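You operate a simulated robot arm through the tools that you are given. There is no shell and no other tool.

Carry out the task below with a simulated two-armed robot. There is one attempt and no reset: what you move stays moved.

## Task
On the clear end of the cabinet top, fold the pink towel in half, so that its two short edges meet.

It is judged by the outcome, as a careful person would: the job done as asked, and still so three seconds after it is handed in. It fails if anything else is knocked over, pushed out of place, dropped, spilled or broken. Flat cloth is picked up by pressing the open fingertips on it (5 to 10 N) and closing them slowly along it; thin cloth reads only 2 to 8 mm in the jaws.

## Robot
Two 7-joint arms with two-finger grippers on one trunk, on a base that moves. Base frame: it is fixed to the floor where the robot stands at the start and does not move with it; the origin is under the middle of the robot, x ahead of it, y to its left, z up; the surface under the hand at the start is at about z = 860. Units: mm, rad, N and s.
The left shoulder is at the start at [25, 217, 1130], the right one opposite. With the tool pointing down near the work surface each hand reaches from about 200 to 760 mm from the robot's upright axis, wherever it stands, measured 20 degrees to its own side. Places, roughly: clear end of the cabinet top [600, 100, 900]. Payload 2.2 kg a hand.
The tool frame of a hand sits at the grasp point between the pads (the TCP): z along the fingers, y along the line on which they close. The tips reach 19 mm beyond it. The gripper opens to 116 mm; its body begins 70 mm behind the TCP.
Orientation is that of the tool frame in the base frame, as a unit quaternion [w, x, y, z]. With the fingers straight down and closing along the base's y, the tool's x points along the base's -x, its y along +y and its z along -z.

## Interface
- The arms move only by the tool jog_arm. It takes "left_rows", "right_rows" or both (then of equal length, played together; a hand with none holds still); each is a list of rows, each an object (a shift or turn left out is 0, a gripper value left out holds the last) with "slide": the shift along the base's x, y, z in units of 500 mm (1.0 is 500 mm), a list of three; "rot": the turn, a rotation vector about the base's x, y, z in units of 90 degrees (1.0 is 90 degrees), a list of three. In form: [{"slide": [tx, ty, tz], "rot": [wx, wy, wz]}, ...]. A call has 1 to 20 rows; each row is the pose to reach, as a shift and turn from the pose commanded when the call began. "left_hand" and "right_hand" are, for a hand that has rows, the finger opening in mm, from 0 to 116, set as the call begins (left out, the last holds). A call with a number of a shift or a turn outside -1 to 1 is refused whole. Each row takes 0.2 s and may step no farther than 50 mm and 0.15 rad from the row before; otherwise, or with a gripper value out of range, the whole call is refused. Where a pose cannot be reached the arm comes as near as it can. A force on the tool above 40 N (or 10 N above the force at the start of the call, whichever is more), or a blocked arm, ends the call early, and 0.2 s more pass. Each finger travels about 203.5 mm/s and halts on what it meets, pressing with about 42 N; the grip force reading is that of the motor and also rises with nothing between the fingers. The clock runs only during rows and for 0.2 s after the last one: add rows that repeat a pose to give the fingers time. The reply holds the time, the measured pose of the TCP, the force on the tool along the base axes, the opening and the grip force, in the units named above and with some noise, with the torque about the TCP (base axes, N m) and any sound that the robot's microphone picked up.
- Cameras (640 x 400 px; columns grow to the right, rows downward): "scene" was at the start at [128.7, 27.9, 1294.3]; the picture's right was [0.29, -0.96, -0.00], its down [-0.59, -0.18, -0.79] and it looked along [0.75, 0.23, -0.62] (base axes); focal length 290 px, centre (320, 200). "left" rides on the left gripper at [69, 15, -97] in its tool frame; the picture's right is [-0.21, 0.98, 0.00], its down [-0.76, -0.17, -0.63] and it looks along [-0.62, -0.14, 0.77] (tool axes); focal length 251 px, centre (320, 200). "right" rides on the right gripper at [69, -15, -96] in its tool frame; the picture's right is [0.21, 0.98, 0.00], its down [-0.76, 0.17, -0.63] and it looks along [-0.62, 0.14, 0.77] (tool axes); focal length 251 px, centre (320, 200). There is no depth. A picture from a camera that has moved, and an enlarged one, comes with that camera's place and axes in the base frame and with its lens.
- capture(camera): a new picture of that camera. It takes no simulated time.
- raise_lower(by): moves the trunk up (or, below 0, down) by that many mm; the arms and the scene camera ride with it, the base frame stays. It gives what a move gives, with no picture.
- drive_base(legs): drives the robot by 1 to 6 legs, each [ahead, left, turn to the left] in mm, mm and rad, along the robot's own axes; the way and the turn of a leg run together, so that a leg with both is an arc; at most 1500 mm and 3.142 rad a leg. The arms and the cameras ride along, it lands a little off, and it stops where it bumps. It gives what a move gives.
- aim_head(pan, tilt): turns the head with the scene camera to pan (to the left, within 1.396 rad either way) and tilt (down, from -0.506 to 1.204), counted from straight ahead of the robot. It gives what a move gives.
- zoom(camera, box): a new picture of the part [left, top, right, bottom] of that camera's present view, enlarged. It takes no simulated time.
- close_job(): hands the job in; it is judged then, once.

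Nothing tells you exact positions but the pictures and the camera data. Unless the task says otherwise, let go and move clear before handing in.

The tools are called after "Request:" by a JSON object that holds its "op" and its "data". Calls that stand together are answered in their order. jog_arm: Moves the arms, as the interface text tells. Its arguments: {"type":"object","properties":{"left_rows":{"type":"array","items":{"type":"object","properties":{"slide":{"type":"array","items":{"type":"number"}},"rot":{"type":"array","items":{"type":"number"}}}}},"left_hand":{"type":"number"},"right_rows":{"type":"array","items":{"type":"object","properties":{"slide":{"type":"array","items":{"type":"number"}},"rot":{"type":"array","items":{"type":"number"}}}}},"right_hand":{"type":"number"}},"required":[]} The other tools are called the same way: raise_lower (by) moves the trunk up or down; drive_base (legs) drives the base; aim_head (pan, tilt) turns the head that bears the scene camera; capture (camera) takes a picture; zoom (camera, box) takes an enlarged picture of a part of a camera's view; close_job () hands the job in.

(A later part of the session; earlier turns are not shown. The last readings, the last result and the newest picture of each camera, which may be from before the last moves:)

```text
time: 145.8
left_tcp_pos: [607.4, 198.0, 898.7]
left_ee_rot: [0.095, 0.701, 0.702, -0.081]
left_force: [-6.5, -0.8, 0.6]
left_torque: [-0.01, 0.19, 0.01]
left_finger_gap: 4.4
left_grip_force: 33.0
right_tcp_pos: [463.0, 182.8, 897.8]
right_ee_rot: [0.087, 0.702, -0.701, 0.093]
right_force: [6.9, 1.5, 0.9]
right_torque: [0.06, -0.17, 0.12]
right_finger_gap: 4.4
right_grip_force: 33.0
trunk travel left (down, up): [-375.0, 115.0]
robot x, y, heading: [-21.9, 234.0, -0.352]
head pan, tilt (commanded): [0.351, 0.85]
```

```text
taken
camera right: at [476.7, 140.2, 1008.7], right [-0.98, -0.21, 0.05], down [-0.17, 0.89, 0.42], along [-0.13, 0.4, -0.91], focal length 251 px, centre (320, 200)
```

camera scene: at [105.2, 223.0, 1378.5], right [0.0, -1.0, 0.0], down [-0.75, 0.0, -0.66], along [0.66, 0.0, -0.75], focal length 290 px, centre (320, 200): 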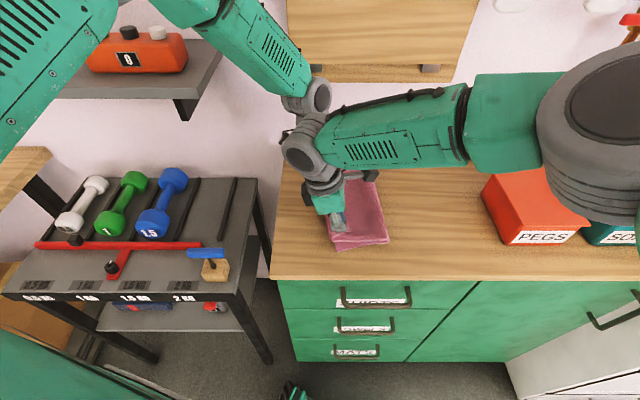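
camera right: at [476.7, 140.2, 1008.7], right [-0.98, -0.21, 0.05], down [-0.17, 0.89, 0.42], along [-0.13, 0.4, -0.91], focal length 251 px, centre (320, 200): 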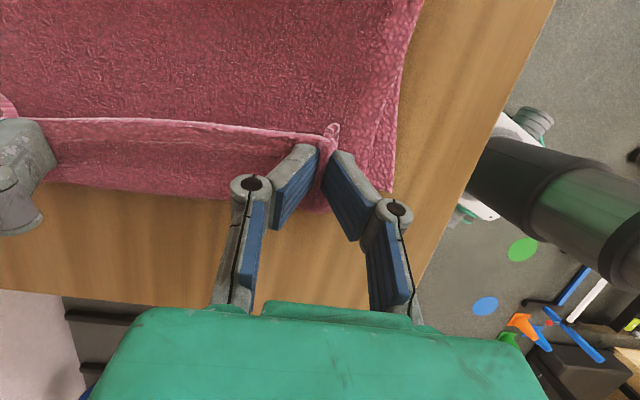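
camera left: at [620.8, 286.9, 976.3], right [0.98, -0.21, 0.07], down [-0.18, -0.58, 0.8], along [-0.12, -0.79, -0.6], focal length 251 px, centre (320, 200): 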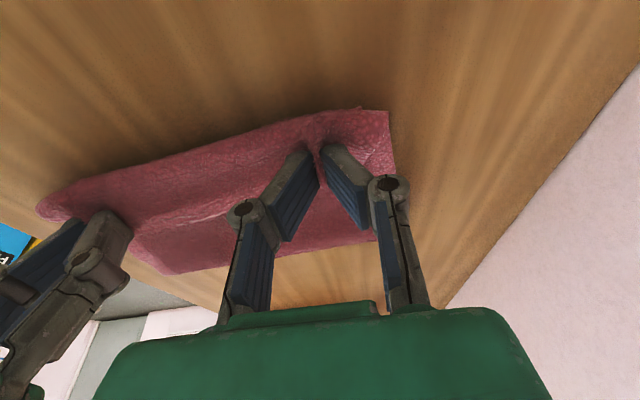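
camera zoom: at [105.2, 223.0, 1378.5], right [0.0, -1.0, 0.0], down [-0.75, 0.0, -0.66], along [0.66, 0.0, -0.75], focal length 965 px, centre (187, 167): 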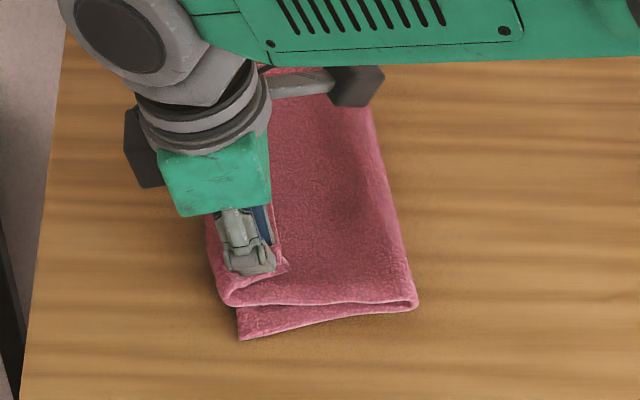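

Everything tracks well, but the crease has been drawn too far left: the lower layer is only about 115–124 mm deep instead of about 146, so the top has too much slack. I'll raise the edge again, move back to re-lay the lower half, and come over again on a higher, tauter arc.

Request:
{"op": "jog_arm", "data": {"left_rows": [{"slide": [-0.001, -0.004, 0.012], "rot": [0.01, 0, 0]}, {"slide": [-0.002, -0.01, 0.032], "rot": [0.02, 0, 0]}, {"slide": [-0.003, -0.02, 0.056], "rot": [0.035, 0, 0]}, {"slide": [-0.004, -0.032, 0.08], "rot": [0.05, 0, 0]}, {"slide": [-0.005, -0.046, 0.104], "rot": [0.065, 0, 0]}, {"slide": [-0.006, -0.062, 0.126], "rot": [0.08, 0, 0]}, {"slide": [-0.006, -0.08, 0.148], "rot": [0.095, 0, 0]}, {"slide": [-0.006, -0.098, 0.168], "rot": [0.11, 0, 0]}, {"slide": [-0.006, -0.118, 0.184], "rot": [0.125, 0, 0]}, {"slide": [-0.006, -0.136, 0.196], "rot": [0.14, 0, 0]}, {"slide": [-0.006, -0.152, 0.204], "rot": [0.155, 0, 0]}, {"slide": [-0.006, -0.162, 0.21], "rot": [0.165, 0, 0]}, {"slide": [-0.006, -0.166, 0.212], "rot": [0.167, 0, 0]}, {"slide": [-0.006, -0.166, 0.212], "rot": [0.167, 0, 0]}], "right_rows": [{"slide": [0.001, -0.004, 0.012], "rot": [0.01, 0, 0]}, {"slide": [0.002, -0.01, 0.032], "rot": [0.02, 0, 0]}, {"slide": [0.003, -0.02, 0.056], "rot": [0.035, 0, 0]}, {"slide": [0.004, -0.032, 0.08], "rot": [0.05, 0, 0]}, {"slide": [0.005, -0.046, 0.104], "rot": [0.065, 0, 0]}, {"slide": [0.006, -0.062, 0.126], "rot": [0.08, 0, 0]}, {"slide": [0.006, -0.08, 0.148], "rot": [0.095, 0, 0]}, {"slide": [0.006, -0.098, 0.168], "rot": [0.11, 0, 0]}, {"slide": [0.006, -0.116, 0.184], "rot": [0.125, 0, 0]}, {"slide": [0.006, -0.132, 0.196], "rot": [0.14, 0, 0]}, {"slide": [0.006, -0.146, 0.204], "rot": [0.155, 0, 0]}, {"slide": [0.006, -0.155, 0.21], "rot": [0.165, 0, 0]}, {"slide": [0.006, -0.158, 0.212], "rot": [0.167, 0, 0]}, {"slide": [0.006, -0.158, 0.212], "rot": [0.167, 0, 0]}]}}

Request:
{"op": "drive_base", "data": {"legs": [[5.1, -14.1, 0], [5.1, -14.1, 0], [5.1, -14.1, 0], [5.1, -14.1, 0], [5.1, -14.1, 0]]}}

Request:
{"op": "jog_arm", "data": {"left_rows": [{"slide": [0, 0, 0]}, {"slide": [0, 0, 0]}, {"slide": [0, 0, 0]}, {"slide": [0, 0, 0]}, {"slide": [0, 0, 0]}, {"slide": [0, 0, 0]}, {"slide": [0, 0, 0]}, {"slide": [0, 0, 0]}, {"slide": [0, 0, 0]}, {"slide": [0, 0, 0]}, {"slide": [0, 0, 0]}, {"slide": [0, 0, 0]}, {"slide": [0, 0, 0]}, {"slide": [0, 0, 0]}, {"slide": [0, 0, 0]}]}}

Request:
{"op": "capture", "data": {"camera": "scene"}}

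Request:
{"op": "zoom", "data": {"camera": "scene", "box": [250, 150, 430, 290]}}

```text
time: 148.8
left_tcp_pos: [605.7, 112.4, 1002.9]
left_ee_rot: [0.002, 0.708, 0.706, 0.012]
left_force: [-0.3, 0.0, -0.4]
left_torque: [-0.01, 0.03, 0.04]
left_finger_gap: 4.5
left_grip_force: 32.6
right_tcp_pos: [466.7, 103.9, 1005.5]
right_ee_rot: [-0.006, 0.708, -0.706, -0.001]
right_force: [0.2, 0.5, -0.5]
right_torque: [0.0, -0.03, -0.01]
right_finger_gap: 4.5
right_grip_force: 33.3
trunk travel left (down, up): [-375.0, 115.0]
robot x, y, heading: [-18.1, 234.1, -0.348]
head pan, tilt (commanded): [0.351, 0.85]
```

```text
time: 151.1
left_tcp_pos: [605.0, 36.1, 1006.8]
left_ee_rot: [0.001, 0.708, 0.706, 0.013]
left_force: [-0.3, -0.6, -0.7]
left_torque: [0.01, 0.03, -0.02]
left_finger_gap: 4.2
left_grip_force: 33.9
right_tcp_pos: [464.5, 25.7, 1005.5]
right_ee_rot: [-0.007, 0.707, -0.707, -0.001]
right_force: [0.6, 0.1, 0.4]
right_torque: [0.0, -0.09, 0.03]
right_finger_gap: 4.4
right_grip_force: 32.7
trunk travel left (down, up): [-375.0, 115.0]
robot x, y, heading: [-21.7, 156.7, -0.347]
head pan, tilt (commanded): [0.351, 0.85]
```

```text
time: 154.3
left_tcp_pos: [601.7, 39.8, 1008.5]
left_ee_rot: [0.004, 0.708, 0.706, 0.013]
left_force: [-0.1, -0.4, 0.3]
left_torque: [-0.03, 0.05, -0.01]
left_finger_gap: 4.4
left_grip_force: 33.0
right_tcp_pos: [462.0, 29.0, 1006.2]
right_ee_rot: [-0.006, 0.708, -0.707, 0.001]
right_force: [0.3, 0.0, 0.1]
right_torque: [0.0, -0.03, -0.01]
right_finger_gap: 4.5
right_grip_force: 33.3
trunk travel left (down, up): [-375.0, 115.0]
robot x, y, heading: [-13.9, 159.3, -0.348]
head pan, tilt (commanded): [0.351, 0.85]
```

```text
taken
camera scene: at [104.6, 145.7, 1378.5], right [0.0, -1.0, 0.0], down [-0.75, 0.0, -0.66], along [0.66, 0.0, -0.75], focal length 290 px, centre (320, 200)
```

scene: 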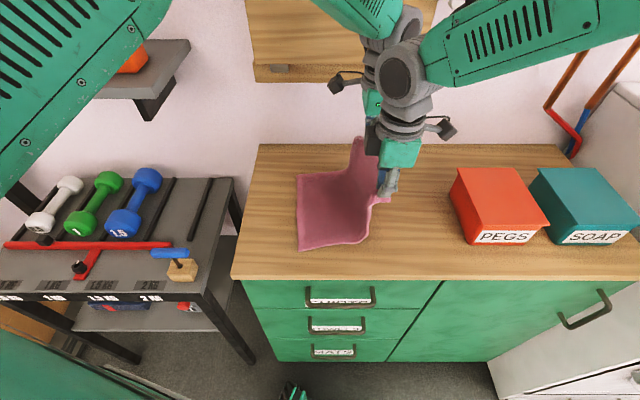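

```text
2.86 times, centred on (340, 220) of scene
camera zoom: at [104.6, 145.7, 1378.5], right [0.0, -1.0, 0.0], down [-0.75, 0.0, -0.66], along [0.66, 0.0, -0.75], focal length 827 px, centre (263, 143)
```

zoom: 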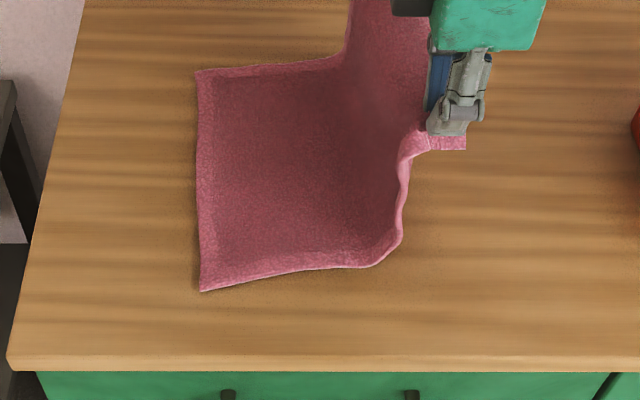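

The lower half is lying back down nicely, with the lift-off at y ≈ 65. Ideal is about 48–60, so I'll ease the hands a little further right and slightly lower to lay the rest flat.

Request:
{"op": "jog_arm", "data": {"left_rows": [{"slide": [0, -0.006, -0.002]}, {"slide": [0, -0.015, -0.004]}, {"slide": [0, -0.026, -0.007]}, {"slide": [0, -0.038, -0.01]}, {"slide": [0, -0.048, -0.013]}, {"slide": [0, -0.055, -0.015]}, {"slide": [0, -0.058, -0.016]}, {"slide": [0, -0.058, -0.016]}, {"slide": [0, -0.058, -0.016]}], "right_rows": [{"slide": [0, -0.006, -0.002]}, {"slide": [0, -0.015, -0.004]}, {"slide": [0, -0.026, -0.007]}, {"slide": [0, -0.038, -0.01]}, {"slide": [0, -0.048, -0.013]}, {"slide": [0, -0.055, -0.015]}, {"slide": [0, -0.058, -0.016]}, {"slide": [0, -0.058, -0.016]}, {"slide": [0, -0.058, -0.016]}]}}

Request:
{"op": "zoom", "data": {"camera": "scene", "box": [250, 150, 430, 290]}}

```text
time: 156.3
left_tcp_pos: [602.0, 10.6, 1000.2]
left_ee_rot: [0.003, 0.708, 0.706, 0.012]
left_force: [-0.2, -0.9, 0.1]
left_torque: [-0.01, 0.03, 0.0]
left_finger_gap: 4.3
left_grip_force: 33.5
right_tcp_pos: [462.9, 0.7, 999.9]
right_ee_rot: [-0.006, 0.707, -0.707, 0.001]
right_force: [0.6, 0.7, 0.4]
right_torque: [-0.04, -0.07, 0.03]
right_finger_gap: 4.4
right_grip_force: 33.2
trunk travel left (down, up): [-375.0, 115.0]
robot x, y, heading: [-19.1, 159.3, -0.347]
head pan, tilt (commanded): [0.351, 0.85]
```

```text
2.86 times, centred on (340, 220) of scene
camera zoom: at [104.5, 145.3, 1378.5], right [0.0, -1.0, 0.0], down [-0.75, 0.0, -0.66], along [0.66, 0.0, -0.75], focal length 827 px, centre (263, 143)
```

zoom: 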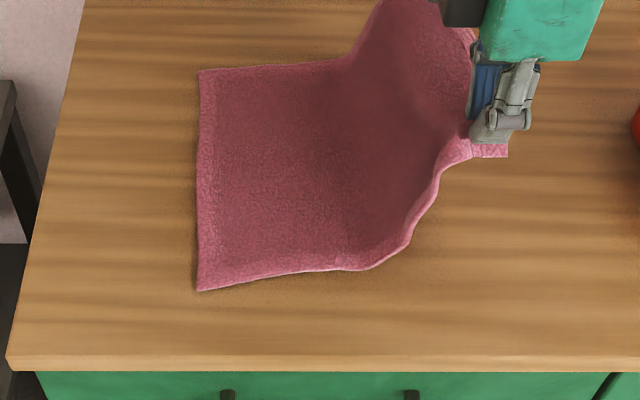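

The lower half is well laid. I'll lower the hands a bit to give slack near the crease, then drive left again; this time I'll descend earlier so the crease isn't pulled.

Request:
{"op": "jog_arm", "data": {"left_rows": [{"slide": [0, -0.003, -0.006]}, {"slide": [0, -0.007, -0.015]}, {"slide": [0, -0.01, -0.026]}, {"slide": [0, -0.012, -0.036]}, {"slide": [0, -0.012, -0.044]}, {"slide": [0, -0.012, -0.046]}, {"slide": [0, -0.012, -0.046]}], "right_rows": [{"slide": [0, -0.003, -0.006]}, {"slide": [0, -0.007, -0.015]}, {"slide": [0, -0.01, -0.026]}, {"slide": [0, -0.012, -0.036]}, {"slide": [0, -0.012, -0.044]}, {"slide": [0, -0.012, -0.046]}, {"slide": [0, -0.012, -0.046]}]}}

Request:
{"op": "drive_base", "data": {"legs": [[-5.1, 14.1, 0], [-5.1, 14.1, 0], [-5.1, 14.1, 0], [-5.1, 14.1, 0], [-5.1, 14.1, 0]]}}

Request:
{"op": "jog_arm", "data": {"left_rows": [{"slide": [0, 0, 0]}, {"slide": [0, 0, 0]}, {"slide": [0, 0, 0]}, {"slide": [0, 0, 0]}, {"slide": [0, 0, 0]}, {"slide": [0, 0, 0]}, {"slide": [0, 0, 0]}, {"slide": [0, 0, 0]}, {"slide": [0, 0, 0]}, {"slide": [0, 0, 0]}, {"slide": [0, 0, 0]}, {"slide": [0, 0, 0]}, {"slide": [0, 0, 0]}, {"slide": [0, 0, 0]}, {"slide": [0, 0, 0]}]}}

Request:
{"op": "zoom", "data": {"camera": "scene", "box": [270, 150, 450, 290]}}

```text
time: 157.9
left_tcp_pos: [601.3, 3.9, 976.8]
left_ee_rot: [0.004, 0.708, 0.706, 0.012]
left_force: [-0.1, -0.2, 0.2]
left_torque: [-0.01, 0.04, -0.03]
left_finger_gap: 4.5
left_grip_force: 32.8
right_tcp_pos: [462.0, -4.7, 975.0]
right_ee_rot: [-0.006, 0.707, -0.707, 0.001]
right_force: [-0.5, -0.1, 0.1]
right_torque: [0.01, -0.06, -0.01]
right_finger_gap: 4.6
right_grip_force: 33.3
trunk travel left (down, up): [-375.0, 115.0]
robot x, y, heading: [-19.9, 163.5, -0.35]
head pan, tilt (commanded): [0.351, 0.85]
```

```text
time: 160.1
left_tcp_pos: [602.4, 81.6, 975.8]
left_ee_rot: [0.003, 0.707, 0.707, 0.01]
left_force: [-0.7, -0.3, -0.1]
left_torque: [-0.01, 0.02, 0.01]
left_finger_gap: 4.4
left_grip_force: 33.1
right_tcp_pos: [463.3, 72.1, 975.6]
right_ee_rot: [-0.005, 0.708, -0.706, 0.001]
right_force: [0.1, -0.1, 0.1]
right_torque: [-0.02, -0.08, 0.0]
right_finger_gap: 4.5
right_grip_force: 33.2
trunk travel left (down, up): [-375.0, 115.0]
robot x, y, heading: [-16.0, 231.8, -0.348]
head pan, tilt (commanded): [0.351, 0.85]
```

```text
time: 163.3
left_tcp_pos: [597.4, 81.9, 979.2]
left_ee_rot: [0.004, 0.707, 0.707, 0.013]
left_force: [0.7, -0.5, 0.1]
left_torque: [0.04, 0.04, 0.05]
left_finger_gap: 4.6
left_grip_force: 32.8
right_tcp_pos: [458.6, 71.6, 977.0]
right_ee_rot: [-0.008, 0.708, -0.706, 0.003]
right_force: [0.9, -0.4, 1.2]
right_torque: [-0.02, -0.09, -0.02]
right_finger_gap: 4.3
right_grip_force: 32.8
trunk travel left (down, up): [-375.0, 115.0]
robot x, y, heading: [-17.9, 232.7, -0.345]
head pan, tilt (commanded): [0.351, 0.85]
```

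```text
2.86 times, centred on (360, 220) of scene
camera zoom: at [104.5, 221.2, 1378.5], right [0.0, -1.0, 0.0], down [-0.75, 0.0, -0.66], along [0.66, 0.0, -0.75], focal length 827 px, centre (206, 143)
```

zoom: 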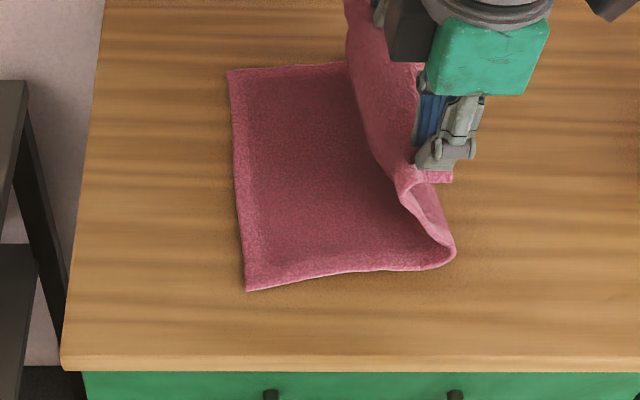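

The crease now sits at y ≈ 44, so the halves are even. I'll bring the edge down onto the left edge along a lower path, leaning the hands outward as they land.

Request:
{"op": "jog_arm", "data": {"left_rows": [{"slide": [0, 0.012, -0.006], "rot": [-0.01, 0, 0]}, {"slide": [0.001, 0.032, -0.012], "rot": [-0.025, 0, 0]}, {"slide": [0.001, 0.054, -0.02], "rot": [-0.04, 0, 0]}, {"slide": [0.002, 0.076, -0.032], "rot": [-0.055, 0, 0]}, {"slide": [0.002, 0.098, -0.046], "rot": [-0.07, 0, 0]}, {"slide": [0.003, 0.12, -0.064], "rot": [-0.09, 0, 0]}, {"slide": [0.003, 0.14, -0.082], "rot": [-0.11, 0, 0]}, {"slide": [0.004, 0.158, -0.1], "rot": [-0.13, 0, 0]}, {"slide": [0.004, 0.175, -0.117], "rot": [-0.15, 0, 0]}, {"slide": [0.005, 0.189, -0.133], "rot": [-0.165, 0, 0]}, {"slide": [0.005, 0.201, -0.147], "rot": [-0.178, 0, 0]}, {"slide": [0.005, 0.211, -0.159], "rot": [-0.19, 0, 0]}, {"slide": [0.005, 0.218, -0.168], "rot": [-0.197, 0, 0]}, {"slide": [0.005, 0.22, -0.172], "rot": [-0.2, 0, 0]}, {"slide": [0.005, 0.22, -0.172], "rot": [-0.2, 0, 0]}], "right_rows": [{"slide": [0, 0.012, -0.006], "rot": [-0.01, 0, 0]}, {"slide": [0, 0.032, -0.012], "rot": [-0.025, 0, 0]}, {"slide": [0, 0.054, -0.02], "rot": [-0.04, 0, 0]}, {"slide": [0, 0.076, -0.032], "rot": [-0.055, 0, 0]}, {"slide": [0, 0.098, -0.046], "rot": [-0.07, 0, 0]}, {"slide": [0, 0.12, -0.064], "rot": [-0.09, 0, 0]}, {"slide": [0, 0.14, -0.082], "rot": [-0.11, 0, 0]}, {"slide": [0, 0.158, -0.1], "rot": [-0.13, 0, 0]}, {"slide": [0, 0.175, -0.117], "rot": [-0.15, 0, 0]}, {"slide": [0, 0.189, -0.132], "rot": [-0.165, 0, 0]}, {"slide": [0, 0.2, -0.146], "rot": [-0.178, 0, 0]}, {"slide": [0, 0.21, -0.158], "rot": [-0.19, 0, 0]}, {"slide": [0, 0.217, -0.166], "rot": [-0.197, 0, 0]}, {"slide": [0, 0.219, -0.17], "rot": [-0.2, 0, 0]}, {"slide": [0, 0.219, -0.17], "rot": [-0.2, 0, 0]}]}}

Request:
{"op": "zoom", "data": {"camera": "scene", "box": [270, 150, 450, 290]}}

Request:
{"op": "capture", "data": {"camera": "left"}}

Request:
{"op": "capture", "data": {"camera": "right"}}

```text
time: 166.5
left_tcp_pos: [599.0, 191.4, 891.7]
left_ee_rot: [0.116, 0.698, 0.7, -0.098]
left_force: [-1.7, -0.7, 1.0]
left_torque: [0.03, 0.04, -0.02]
left_finger_gap: 4.4
left_grip_force: 33.0
right_tcp_pos: [459.1, 182.8, 891.7]
right_ee_rot: [0.103, 0.7, -0.697, 0.114]
right_force: [1.8, 0.0, 0.8]
right_torque: [-0.01, -0.09, 0.05]
right_finger_gap: 4.5
right_grip_force: 33.3
trunk travel left (down, up): [-375.0, 115.0]
robot x, y, heading: [-18.7, 233.8, -0.35]
head pan, tilt (commanded): [0.351, 0.85]
```

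```text
2.86 times, centred on (360, 220) of scene
camera zoom: at [104.8, 223.6, 1378.6], right [0.0, -1.0, 0.0], down [-0.75, 0.0, -0.66], along [0.66, 0.0, -0.75], focal length 827 px, centre (206, 143)
```

zoom: 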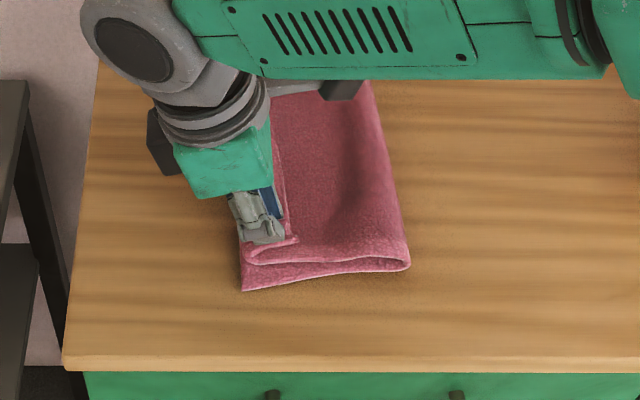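

```text
taken
camera left: at [612.1, 286.1, 965.6], right [0.98, -0.2, 0.09], down [-0.18, -0.53, 0.83], along [-0.12, -0.82, -0.56], focal length 251 px, centre (320, 200)
```

left: 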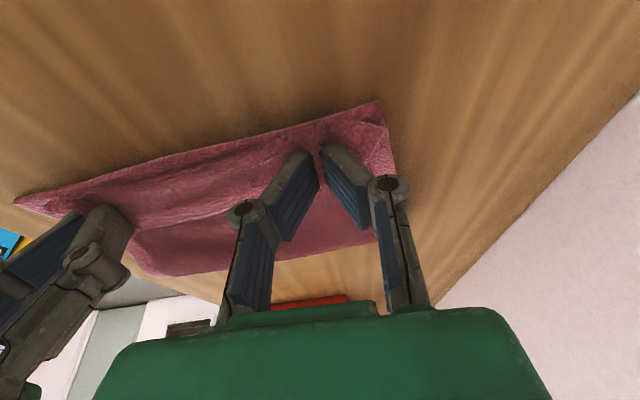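

```text
taken
camera right: at [472.7, 145.6, 1004.5], right [-0.98, -0.21, 0.05], down [-0.18, 0.91, 0.37], along [-0.13, 0.35, -0.93], focal length 251 px, centre (320, 200)
```

right: 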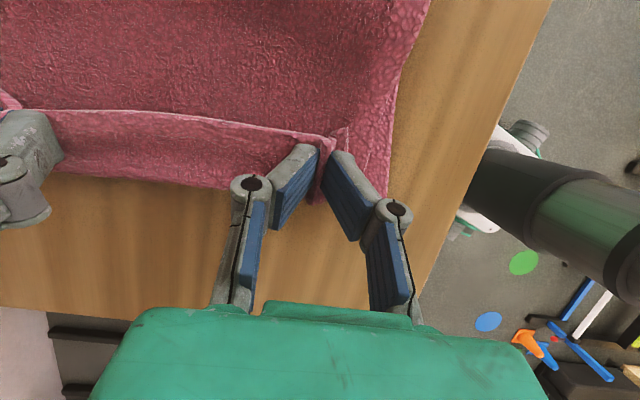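

The geometry is clear now: held this way, the hem folds back about 26 mm under the fingertips. So the pinch must land near y ≈ 154 to keep the crease in place, and I'll flip the hem outward afterwards. First I'll lift back and re-lay the lower half once more.

Request:
{"op": "jog_arm", "data": {"left_rows": [{"slide": [0, -0.003, 0.006], "rot": [0.01, 0, 0]}, {"slide": [0, -0.01, 0.016], "rot": [0.025, 0, 0]}, {"slide": [0, -0.02, 0.03], "rot": [0.04, 0, 0]}, {"slide": [0, -0.034, 0.046], "rot": [0.055, 0, 0]}, {"slide": [0, -0.05, 0.064], "rot": [0.07, 0, 0]}, {"slide": [0, -0.068, 0.082], "rot": [0.09, 0, 0]}, {"slide": [0, -0.088, 0.1], "rot": [0.11, 0, 0]}, {"slide": [0, -0.11, 0.118], "rot": [0.13, 0, 0]}, {"slide": [0, -0.132, 0.136], "rot": [0.15, 0, 0]}, {"slide": [0, -0.154, 0.15], "rot": [0.165, 0, 0]}, {"slide": [0, -0.176, 0.16], "rot": [0.178, 0, 0]}, {"slide": [0, -0.196, 0.167], "rot": [0.19, 0, 0]}, {"slide": [0, -0.212, 0.171], "rot": [0.197, 0, 0]}, {"slide": [0, -0.22, 0.172], "rot": [0.2, 0, 0]}, {"slide": [0, -0.22, 0.172], "rot": [0.2, 0, 0]}], "right_rows": [{"slide": [0, -0.003, 0.006], "rot": [0.01, 0, 0]}, {"slide": [0, -0.01, 0.016], "rot": [0.025, 0, 0]}, {"slide": [0, -0.02, 0.03], "rot": [0.04, 0, 0]}, {"slide": [0, -0.034, 0.046], "rot": [0.055, 0, 0]}, {"slide": [0, -0.05, 0.064], "rot": [0.07, 0, 0]}, {"slide": [0, -0.068, 0.082], "rot": [0.09, 0, 0]}, {"slide": [0, -0.088, 0.1], "rot": [0.11, 0, 0]}, {"slide": [0, -0.11, 0.118], "rot": [0.13, 0, 0]}, {"slide": [0, -0.132, 0.136], "rot": [0.15, 0, 0]}, {"slide": [0, -0.154, 0.15], "rot": [0.165, 0, 0]}, {"slide": [0, -0.176, 0.16], "rot": [0.178, 0, 0]}, {"slide": [0, -0.196, 0.167], "rot": [0.19, 0, 0]}, {"slide": [0, -0.212, 0.17], "rot": [0.197, 0, 0]}, {"slide": [0, -0.219, 0.17], "rot": [0.2, 0, 0]}, {"slide": [0, -0.219, 0.17], "rot": [0.2, 0, 0]}]}}

Request:
{"op": "drive_base", "data": {"legs": [[5.1, -14.1, 0], [5.1, -14.1, 0], [5.1, -14.1, 0], [5.1, -14.1, 0], [5.1, -14.1, 0]]}}

Request:
{"op": "jog_arm", "data": {"left_rows": [{"slide": [0, 0, 0]}, {"slide": [0, 0, 0]}, {"slide": [0, 0, 0]}, {"slide": [0, 0, 0]}, {"slide": [0, 0, 0]}, {"slide": [0, 0, 0]}, {"slide": [0, 0, 0]}, {"slide": [0, 0, 0]}, {"slide": [0, 0, 0]}, {"slide": [0, 0, 0]}]}}

Request:
{"op": "zoom", "data": {"camera": "scene", "box": [250, 150, 430, 290]}}

```text
time: 169.7
left_tcp_pos: [602.3, 80.4, 979.6]
left_ee_rot: [0.005, 0.707, 0.707, 0.013]
left_force: [-2.4, -0.2, 1.2]
left_torque: [-0.02, 0.07, 0.02]
left_finger_gap: 4.5
left_grip_force: 33.5
right_tcp_pos: [458.5, 71.1, 977.7]
right_ee_rot: [-0.008, 0.707, -0.707, 0.002]
right_force: [3.0, 0.9, 0.8]
right_torque: [0.03, -0.1, 0.03]
right_finger_gap: 4.4
right_grip_force: 33.1
trunk travel left (down, up): [-375.0, 115.0]
robot x, y, heading: [-22.0, 236.3, -0.345]
head pan, tilt (commanded): [0.351, 0.85]
```

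```text
time: 172.0
left_tcp_pos: [598.8, 3.2, 980.4]
left_ee_rot: [0.005, 0.707, 0.707, 0.015]
left_force: [-2.6, -1.0, -0.9]
left_torque: [0.02, 0.06, 0.02]
left_finger_gap: 4.3
left_grip_force: 33.0
right_tcp_pos: [457.0, -6.8, 977.9]
right_ee_rot: [-0.009, 0.707, -0.707, 0.003]
right_force: [3.4, 0.5, -1.3]
right_torque: [0.05, -0.16, 0.01]
right_finger_gap: 4.4
right_grip_force: 33.2
trunk travel left (down, up): [-375.0, 115.0]
robot x, y, heading: [-19.5, 159.6, -0.349]
head pan, tilt (commanded): [0.351, 0.85]
```

```text
time: 174.2
left_tcp_pos: [597.1, 6.1, 982.4]
left_ee_rot: [0.005, 0.708, 0.706, 0.015]
left_force: [-2.3, 0.2, 0.3]
left_torque: [-0.06, 0.07, 0.04]
left_finger_gap: 4.5
left_grip_force: 33.1
right_tcp_pos: [454.3, -3.6, 980.5]
right_ee_rot: [-0.008, 0.708, -0.706, 0.004]
right_force: [2.6, 1.0, 0.5]
right_torque: [0.01, -0.07, 0.02]
right_finger_gap: 4.6
right_grip_force: 33.3
trunk travel left (down, up): [-375.0, 115.0]
robot x, y, heading: [-16.9, 161.7, -0.346]
head pan, tilt (commanded): [0.351, 0.85]
```

```text
2.86 times, centred on (340, 220) of scene
camera zoom: at [104.5, 145.6, 1378.5], right [0.0, -1.0, 0.0], down [-0.75, 0.0, -0.66], along [0.66, 0.0, -0.75], focal length 827 px, centre (263, 143)
```

zoom: 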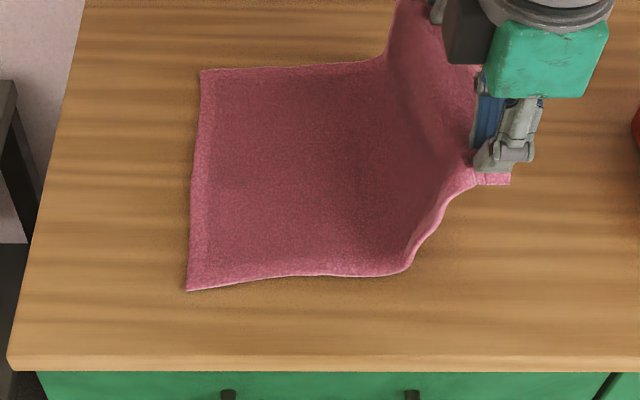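

The lower half is flat again to about the right crease line. I'll drive left once more and lay the edge down at y ≈ 156–161, short of the left edge, leaving the hem to flip out.

Request:
{"op": "drive_base", "data": {"legs": [[-5.1, 14.1, 0], [-5.1, 14.1, 0], [-5.1, 14.1, 0], [-5.1, 14.1, 0], [-5.1, 14.1, 0]]}}

Request:
{"op": "jog_arm", "data": {"left_rows": [{"slide": [0, 0, 0]}, {"slide": [0, 0, 0]}, {"slide": [0, 0, 0]}, {"slide": [0, 0, 0]}, {"slide": [0, 0, 0]}, {"slide": [0, 0, 0]}, {"slide": [0, 0, 0]}, {"slide": [0, 0, 0]}, {"slide": [0, 0, 0]}, {"slide": [0, 0, 0]}, {"slide": [0, 0, 0]}, {"slide": [0, 0, 0]}, {"slide": [0, 0, 0]}, {"slide": [0, 0, 0]}, {"slide": [0, 0, 0]}]}}

Request:
{"op": "zoom", "data": {"camera": "scene", "box": [270, 150, 450, 290]}}

```text
time: 176.4
left_tcp_pos: [599.6, 83.7, 980.7]
left_ee_rot: [0.007, 0.707, 0.708, 0.013]
left_force: [-3.5, -0.6, 0.4]
left_torque: [0.01, 0.14, 0.01]
left_finger_gap: 4.4
left_grip_force: 33.1
right_tcp_pos: [455.5, 73.7, 979.7]
right_ee_rot: [-0.007, 0.708, -0.706, 0.004]
right_force: [2.9, 0.6, -0.1]
right_torque: [-0.01, -0.09, 0.03]
right_finger_gap: 4.5
right_grip_force: 33.2
trunk travel left (down, up): [-375.0, 115.0]
robot x, y, heading: [-16.4, 235.9, -0.349]
head pan, tilt (commanded): [0.351, 0.85]
```

```text
time: 179.6
left_tcp_pos: [594.6, 82.5, 984.9]
left_ee_rot: [0.009, 0.707, 0.707, 0.015]
left_force: [-2.8, -1.0, -0.5]
left_torque: [0.02, 0.08, -0.03]
left_finger_gap: 4.4
left_grip_force: 32.8
right_tcp_pos: [451.3, 74.2, 981.5]
right_ee_rot: [-0.01, 0.708, -0.706, 0.006]
right_force: [2.9, -0.6, -0.3]
right_torque: [0.03, -0.11, 0.06]
right_finger_gap: 4.3
right_grip_force: 33.4
trunk travel left (down, up): [-375.0, 115.0]
robot x, y, heading: [-18.5, 235.3, -0.353]
head pan, tilt (commanded): [0.351, 0.85]
```

```text
2.86 times, centred on (360, 220) of scene
camera zoom: at [104.5, 221.0, 1378.5], right [0.0, -1.0, 0.0], down [-0.75, 0.0, -0.66], along [0.66, 0.0, -0.75], focal length 827 px, centre (206, 143)
```

zoom: 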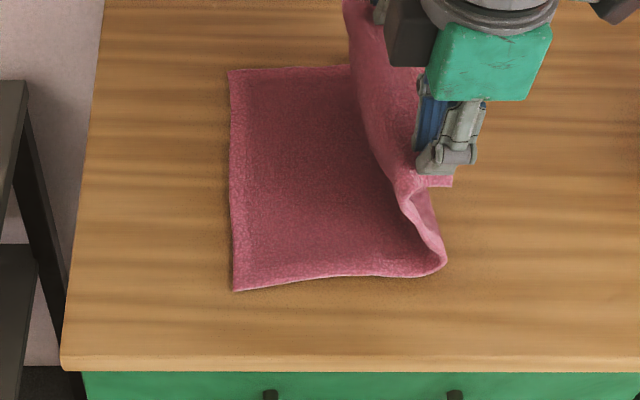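

The crease is right at y ≈ 47 this time. I'll lay the edge down gently, also shifting 11 mm in x so that the corners line up with the lower ones.

Request:
{"op": "jog_arm", "data": {"left_rows": [{"slide": [0.001, 0.006, -0.002], "rot": [-0.005, 0, 0]}, {"slide": [0.003, 0.015, -0.006], "rot": [-0.015, 0, 0]}, {"slide": [0.006, 0.028, -0.012], "rot": [-0.03, 0, 0]}, {"slide": [0.009, 0.042, -0.02], "rot": [-0.045, 0, 0]}, {"slide": [0.012, 0.056, -0.03], "rot": [-0.06, 0, 0]}, {"slide": [0.014, 0.069, -0.042], "rot": [-0.08, 0, 0]}, {"slide": [0.016, 0.083, -0.056], "rot": [-0.1, 0, 0]}, {"slide": [0.018, 0.096, -0.072], "rot": [-0.12, 0, 0]}, {"slide": [0.02, 0.109, -0.09], "rot": [-0.135, 0, 0]}, {"slide": [0.02, 0.12, -0.108], "rot": [-0.15, 0, 0]}, {"slide": [0.02, 0.13, -0.126], "rot": [-0.165, 0, 0]}, {"slide": [0.02, 0.139, -0.144], "rot": [-0.178, 0, 0]}, {"slide": [0.02, 0.147, -0.16], "rot": [-0.19, 0, 0]}, {"slide": [0.02, 0.153, -0.173], "rot": [-0.197, 0, 0]}, {"slide": [0.02, 0.158, -0.184], "rot": [-0.2, 0, 0]}, {"slide": [0.02, 0.158, -0.184], "rot": [-0.2, 0, 0]}], "right_rows": [{"slide": [0.002, 0.006, -0.002], "rot": [-0.005, 0, 0]}, {"slide": [0.004, 0.016, -0.006], "rot": [-0.015, 0, 0]}, {"slide": [0.008, 0.029, -0.012], "rot": [-0.03, 0, 0]}, {"slide": [0.011, 0.043, -0.02], "rot": [-0.045, 0, 0]}, {"slide": [0.014, 0.058, -0.03], "rot": [-0.06, 0, 0]}, {"slide": [0.017, 0.072, -0.041], "rot": [-0.08, 0, 0]}, {"slide": [0.02, 0.086, -0.055], "rot": [-0.1, 0, 0]}, {"slide": [0.022, 0.1, -0.07], "rot": [-0.12, 0, 0]}, {"slide": [0.024, 0.113, -0.087], "rot": [-0.135, 0, 0]}, {"slide": [0.024, 0.125, -0.104], "rot": [-0.15, 0, 0]}, {"slide": [0.024, 0.135, -0.122], "rot": [-0.165, 0, 0]}, {"slide": [0.024, 0.144, -0.14], "rot": [-0.178, 0, 0]}, {"slide": [0.024, 0.152, -0.155], "rot": [-0.19, 0, 0]}, {"slide": [0.024, 0.159, -0.168], "rot": [-0.197, 0, 0]}, {"slide": [0.024, 0.164, -0.178], "rot": [-0.2, 0, 0]}, {"slide": [0.024, 0.164, -0.178], "rot": [-0.2, 0, 0]}]}}

Request:
{"op": "zoom", "data": {"camera": "scene", "box": [270, 150, 450, 290]}}

Request:
{"op": "capture", "data": {"camera": "left"}}

Request:
{"op": "capture", "data": {"camera": "right"}}

```text
time: 183.0
left_tcp_pos: [603.1, 162.3, 893.7]
left_ee_rot: [0.119, 0.697, 0.701, -0.095]
left_force: [0.0, -0.6, 1.0]
left_torque: [-0.01, 0.03, -0.03]
left_finger_gap: 4.6
left_grip_force: 33.0
right_tcp_pos: [462.7, 155.3, 891.0]
right_ee_rot: [0.103, 0.7, -0.697, 0.117]
right_force: [0.5, -0.5, 1.1]
right_torque: [0.0, -0.06, 0.06]
right_finger_gap: 4.3
right_grip_force: 33.3
trunk travel left (down, up): [-375.0, 115.0]
robot x, y, heading: [-17.9, 231.5, -0.348]
head pan, tilt (commanded): [0.351, 0.85]
```

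```text
2.86 times, centred on (360, 220) of scene
camera zoom: at [104.8, 223.3, 1378.6], right [0.0, -1.0, 0.0], down [-0.75, 0.0, -0.66], along [0.66, 0.0, -0.75], focal length 827 px, centre (206, 143)
```

zoom: 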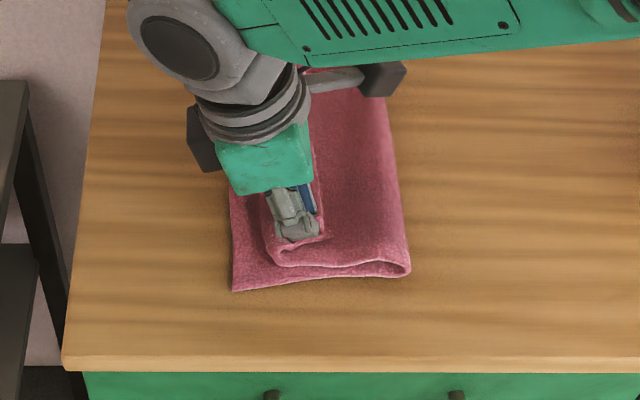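

```text
taken
camera left: at [614.9, 257.0, 965.1], right [0.98, -0.19, 0.1], down [-0.19, -0.53, 0.83], along [-0.11, -0.82, -0.56], focal length 251 px, centre (320, 200)
```

left: 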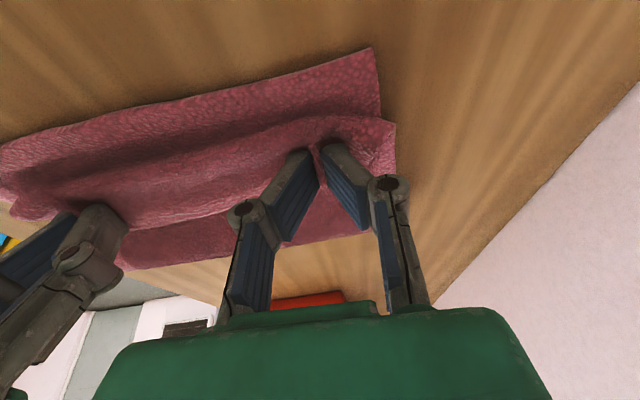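

```text
taken
camera right: at [475.7, 120.1, 1004.8], right [-0.98, -0.21, 0.05], down [-0.18, 0.91, 0.37], along [-0.12, 0.35, -0.93], focal length 251 px, centre (320, 200)
```

right: 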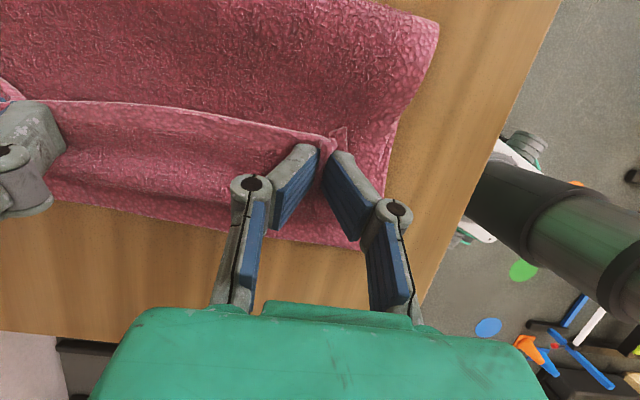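

This lay-down is closer: near-side crease at 75, far-side at 61, still a little too far left. I'll lift back once more with the arms, let the sheet re-lay, and land the pinch further right so the halves come out even.

Request:
{"op": "jog_arm", "data": {"left_rows": [{"slide": [0, -0.003, 0.008], "rot": [0.01, 0, 0]}, {"slide": [0, -0.01, 0.022], "rot": [0.025, 0, 0]}, {"slide": [0, -0.022, 0.042], "rot": [0.045, 0, 0]}, {"slide": [0, -0.04, 0.066], "rot": [0.07, 0, 0]}, {"slide": [0, -0.06, 0.09], "rot": [0.095, 0, 0]}, {"slide": [0, -0.082, 0.114], "rot": [0.12, 0, 0]}, {"slide": [0, -0.106, 0.138], "rot": [0.145, 0, 0]}, {"slide": [0, -0.13, 0.16], "rot": [0.165, 0, 0]}, {"slide": [0, -0.156, 0.178], "rot": [0.18, 0, 0]}, {"slide": [0, -0.18, 0.192], "rot": [0.19, 0, 0]}, {"slide": [0, -0.204, 0.2], "rot": [0.2, 0, 0]}, {"slide": [0, -0.226, 0.206], "rot": [0.2, 0, 0]}, {"slide": [0, -0.244, 0.21], "rot": [0.2, 0, 0]}, {"slide": [0, -0.255, 0.21], "rot": [0.2, 0, 0]}, {"slide": [0, -0.26, 0.21], "rot": [0.2, 0, 0]}, {"slide": [0, -0.26, 0.21], "rot": [0.2, 0, 0]}], "right_rows": [{"slide": [0, -0.003, 0.008], "rot": [0.01, 0, 0]}, {"slide": [0, -0.01, 0.022], "rot": [0.025, 0, 0]}, {"slide": [0, -0.022, 0.042], "rot": [0.045, 0, 0]}, {"slide": [0, -0.04, 0.066], "rot": [0.07, 0, 0]}, {"slide": [0, -0.06, 0.09], "rot": [0.095, 0, 0]}, {"slide": [0, -0.082, 0.114], "rot": [0.12, 0, 0]}, {"slide": [0, -0.106, 0.138], "rot": [0.145, 0, 0]}, {"slide": [0, -0.13, 0.16], "rot": [0.165, 0, 0]}, {"slide": [0, -0.156, 0.178], "rot": [0.18, 0, 0]}, {"slide": [0, -0.18, 0.192], "rot": [0.19, 0, 0]}, {"slide": [0, -0.204, 0.2], "rot": [0.2, 0, 0]}, {"slide": [0, -0.226, 0.208], "rot": [0.2, 0, 0]}, {"slide": [0, -0.246, 0.212], "rot": [0.2, 0, 0]}, {"slide": [0, -0.26, 0.214], "rot": [0.2, 0, 0]}, {"slide": [0, -0.267, 0.214], "rot": [0.2, 0, 0]}, {"slide": [0, -0.267, 0.214], "rot": [0.2, 0, 0]}]}}

Request:
{"op": "zoom", "data": {"camera": "scene", "box": [270, 150, 450, 290]}}

```text
time: 186.4
left_tcp_pos: [606.1, 31.2, 997.6]
left_ee_rot: [0.007, 0.707, 0.707, 0.016]
left_force: [-2.2, -0.1, -0.3]
left_torque: [0.01, 0.07, 0.01]
left_finger_gap: 4.8
left_grip_force: 33.9
right_tcp_pos: [463.3, 20.6, 1000.6]
right_ee_rot: [-0.01, 0.709, -0.706, 0.006]
right_force: [1.8, 0.4, 0.3]
right_torque: [0.01, -0.08, 0.02]
right_finger_gap: 4.6
right_grip_force: 32.8
trunk travel left (down, up): [-375.0, 115.0]
robot x, y, heading: [-16.4, 235.6, -0.343]
head pan, tilt (commanded): [0.351, 0.85]
```

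```text
2.86 times, centred on (360, 220) of scene
camera zoom: at [104.4, 220.2, 1378.5], right [0.0, -1.0, 0.0], down [-0.75, 0.0, -0.66], along [0.66, 0.0, -0.75], focal length 827 px, centre (206, 143)
```

zoom: 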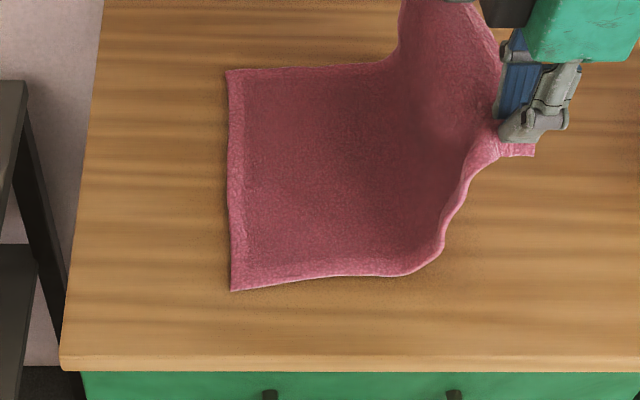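

Arms alone can do this swing. Now I'll lay the edge down again along a lower path, landing at y ≈ 132–148.

Request:
{"op": "jog_arm", "data": {"left_rows": [{"slide": [0, 0.012, -0.006], "rot": [-0.005, 0, 0]}, {"slide": [0, 0.034, -0.018], "rot": [-0.015, 0, 0]}, {"slide": [0, 0.06, -0.033], "rot": [-0.03, 0, 0]}, {"slide": [0, 0.087, -0.052], "rot": [-0.045, 0, 0]}, {"slide": [0, 0.114, -0.073], "rot": [-0.06, 0, 0]}, {"slide": [0, 0.139, -0.094], "rot": [-0.08, 0, 0]}, {"slide": [0, 0.162, -0.115], "rot": [-0.1, 0, 0]}, {"slide": [0, 0.183, -0.135], "rot": [-0.12, 0, 0]}, {"slide": [0, 0.2, -0.154], "rot": [-0.14, 0, 0]}, {"slide": [0, 0.215, -0.172], "rot": [-0.16, 0, 0]}, {"slide": [0, 0.226, -0.188], "rot": [-0.178, 0, 0]}, {"slide": [0, 0.232, -0.201], "rot": [-0.19, 0, 0]}, {"slide": [0, 0.234, -0.21], "rot": [-0.2, 0, 0]}, {"slide": [0, 0.234, -0.21], "rot": [-0.2, 0, 0]}], "right_rows": [{"slide": [0, 0.012, -0.006], "rot": [-0.005, 0, 0]}, {"slide": [0, 0.032, -0.018], "rot": [-0.015, 0, 0]}, {"slide": [0, 0.056, -0.034], "rot": [-0.03, 0, 0]}, {"slide": [0, 0.082, -0.054], "rot": [-0.045, 0, 0]}, {"slide": [0, 0.108, -0.076], "rot": [-0.06, 0, 0]}, {"slide": [0, 0.132, -0.098], "rot": [-0.08, 0, 0]}, {"slide": [0, 0.154, -0.12], "rot": [-0.1, 0, 0]}, {"slide": [0, 0.174, -0.14], "rot": [-0.12, 0, 0]}, {"slide": [0, 0.19, -0.16], "rot": [-0.14, 0, 0]}, {"slide": [0, 0.204, -0.178], "rot": [-0.16, 0, 0]}, {"slide": [0, 0.214, -0.194], "rot": [-0.178, 0, 0]}, {"slide": [0, 0.22, -0.208], "rot": [-0.19, 0, 0]}, {"slide": [0, 0.222, -0.217], "rot": [-0.2, 0, 0]}, {"slide": [0, 0.222, -0.217], "rot": [-0.2, 0, 0]}]}}

Request:
{"op": "zoom", "data": {"camera": "scene", "box": [270, 150, 450, 290]}}

Request:
{"op": "capture", "data": {"camera": "right"}}

Request:
{"op": "capture", "data": {"camera": "left"}}

```text
time: 189.4
left_tcp_pos: [605.2, 151.3, 893.8]
left_ee_rot: [0.119, 0.697, 0.7, -0.096]
left_force: [-2.7, -1.6, 1.2]
left_torque: [-0.04, 0.09, -0.02]
left_finger_gap: 4.3
left_grip_force: 33.2
right_tcp_pos: [464.2, 133.8, 890.8]
right_ee_rot: [0.103, 0.7, -0.697, 0.116]
right_force: [2.5, 1.2, 1.0]
right_torque: [0.01, -0.07, 0.04]
right_finger_gap: 4.5
right_grip_force: 33.2
trunk travel left (down, up): [-375.0, 115.0]
robot x, y, heading: [-13.8, 233.2, -0.348]
head pan, tilt (commanded): [0.351, 0.85]
```

```text
2.86 times, centred on (360, 220) of scene
camera zoom: at [104.7, 223.1, 1378.6], right [0.0, -1.0, 0.0], down [-0.75, 0.0, -0.66], along [0.66, 0.0, -0.75], focal length 827 px, centre (206, 143)
```

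zoom: 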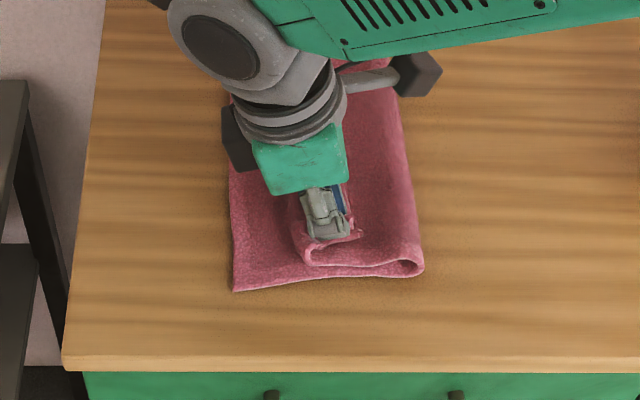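

```text
taken
camera right: at [476.4, 97.6, 1004.1], right [-0.98, -0.21, 0.05], down [-0.18, 0.91, 0.37], along [-0.12, 0.35, -0.93], focal length 251 px, centre (320, 200)
```

right: 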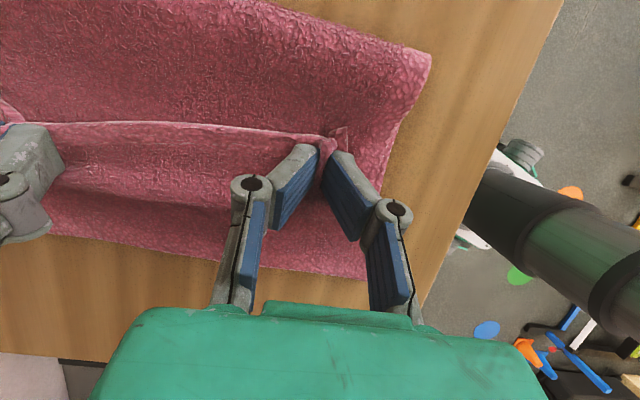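

```text
taken
camera left: at [616.4, 244.6, 966.0], right [0.98, -0.19, 0.1], down [-0.19, -0.53, 0.83], along [-0.11, -0.82, -0.56], focal length 251 px, centre (320, 200)
```

left: 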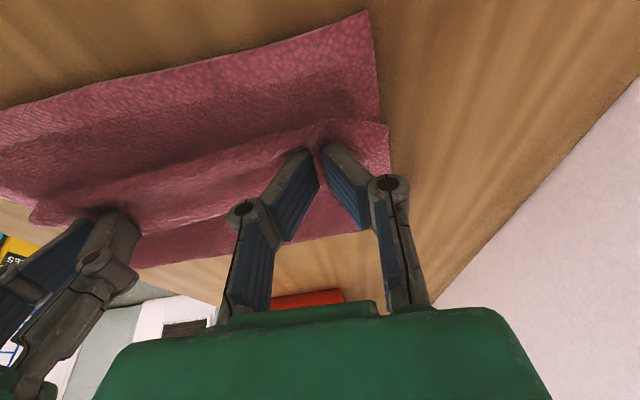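

The crease is now near 65 on the near side and 53 on the far side, nearly even halves. I'll lower slightly and release both corners slowly.

Request:
{"op": "jog_arm", "data": {"left_rows": [{"slide": [-0.003, 0, -0.004]}, {"slide": [-0.003, 0, -0.007]}, {"slide": [-0.003, 0, -0.007]}], "right_rows": [{"slide": [0.003, 0, -0.004]}, {"slide": [0.003, 0, -0.006]}, {"slide": [0.003, 0, -0.006]}]}}

Request:
{"op": "jog_arm", "data": {"left_rows": [{"slide": [0, 0, 0]}, {"slide": [0, 0, 0]}], "right_rows": [{"slide": [0, 0, 0]}, {"slide": [0, 0, 0]}], "left_hand": 12, "right_hand": 12}}

Request:
{"op": "jog_arm", "data": {"left_rows": [{"slide": [0, 0, 0]}, {"slide": [0, 0, 0]}], "right_rows": [{"slide": [0, 0, 0]}, {"slide": [0, 0, 0]}], "left_hand": 36, "right_hand": 36}}

Request:
{"op": "capture", "data": {"camera": "right"}}

Request:
{"op": "capture", "data": {"camera": "left"}}

```text
time: 190.2
left_tcp_pos: [602.8, 149.6, 889.7]
left_ee_rot: [0.121, 0.697, 0.701, -0.096]
left_force: [0.5, 0.2, 2.9]
left_torque: [0.0, 0.01, -0.01]
left_finger_gap: 4.3
left_grip_force: 33.1
right_tcp_pos: [464.6, 134.4, 889.1]
right_ee_rot: [0.101, 0.701, -0.696, 0.117]
right_force: [-1.3, 0.9, 7.4]
right_torque: [0.01, -0.02, 0.04]
right_finger_gap: 4.5
right_grip_force: 33.2
trunk travel left (down, up): [-375.0, 115.0]
robot x, y, heading: [-18.3, 232.1, -0.345]
head pan, tilt (commanded): [0.351, 0.85]
```

```text
time: 190.8
left_tcp_pos: [603.3, 149.2, 890.4]
left_ee_rot: [0.12, 0.697, 0.701, -0.095]
left_force: [0.3, 0.0, 2.9]
left_torque: [0.01, -0.01, 0.04]
left_finger_gap: 10.6
left_grip_force: 0.0
right_tcp_pos: [465.1, 133.5, 889.0]
right_ee_rot: [0.102, 0.701, -0.696, 0.117]
right_force: [-0.4, 0.0, 5.8]
right_torque: [0.03, 0.04, 0.01]
right_finger_gap: 12.5
right_grip_force: 0.0
trunk travel left (down, up): [-375.0, 115.0]
robot x, y, heading: [-19.8, 238.3, -0.35]
head pan, tilt (commanded): [0.351, 0.85]
```

```text
time: 191.4
left_tcp_pos: [601.7, 150.1, 891.0]
left_ee_rot: [0.12, 0.697, 0.701, -0.095]
left_force: [0.3, -0.1, 4.0]
left_torque: [0.03, -0.02, 0.01]
left_finger_gap: 36.9
left_grip_force: 0.0
right_tcp_pos: [464.6, 133.9, 888.7]
right_ee_rot: [0.102, 0.701, -0.696, 0.118]
right_force: [0.3, -0.6, 5.6]
right_torque: [0.02, -0.02, -0.02]
right_finger_gap: 36.4
right_grip_force: 0.1
trunk travel left (down, up): [-375.0, 115.0]
robot x, y, heading: [-14.4, 234.7, -0.352]
head pan, tilt (commanded): [0.351, 0.85]
```

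```text
taken
camera right: at [477.3, 97.1, 1001.2], right [-0.98, -0.21, 0.05], down [-0.18, 0.91, 0.37], along [-0.12, 0.35, -0.93], focal length 251 px, centre (320, 200)
```

right: 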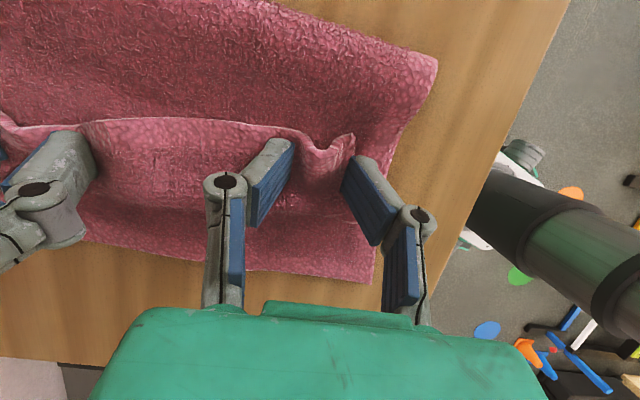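

```text
taken
camera left: at [613.9, 244.0, 962.2], right [0.98, -0.19, 0.1], down [-0.19, -0.53, 0.83], along [-0.11, -0.82, -0.56], focal length 251 px, centre (320, 200)
```

left: 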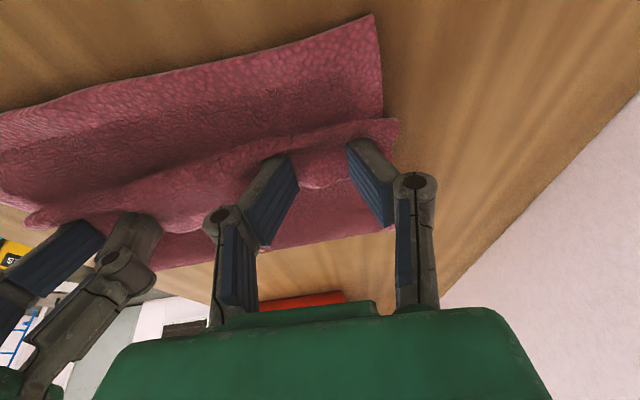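

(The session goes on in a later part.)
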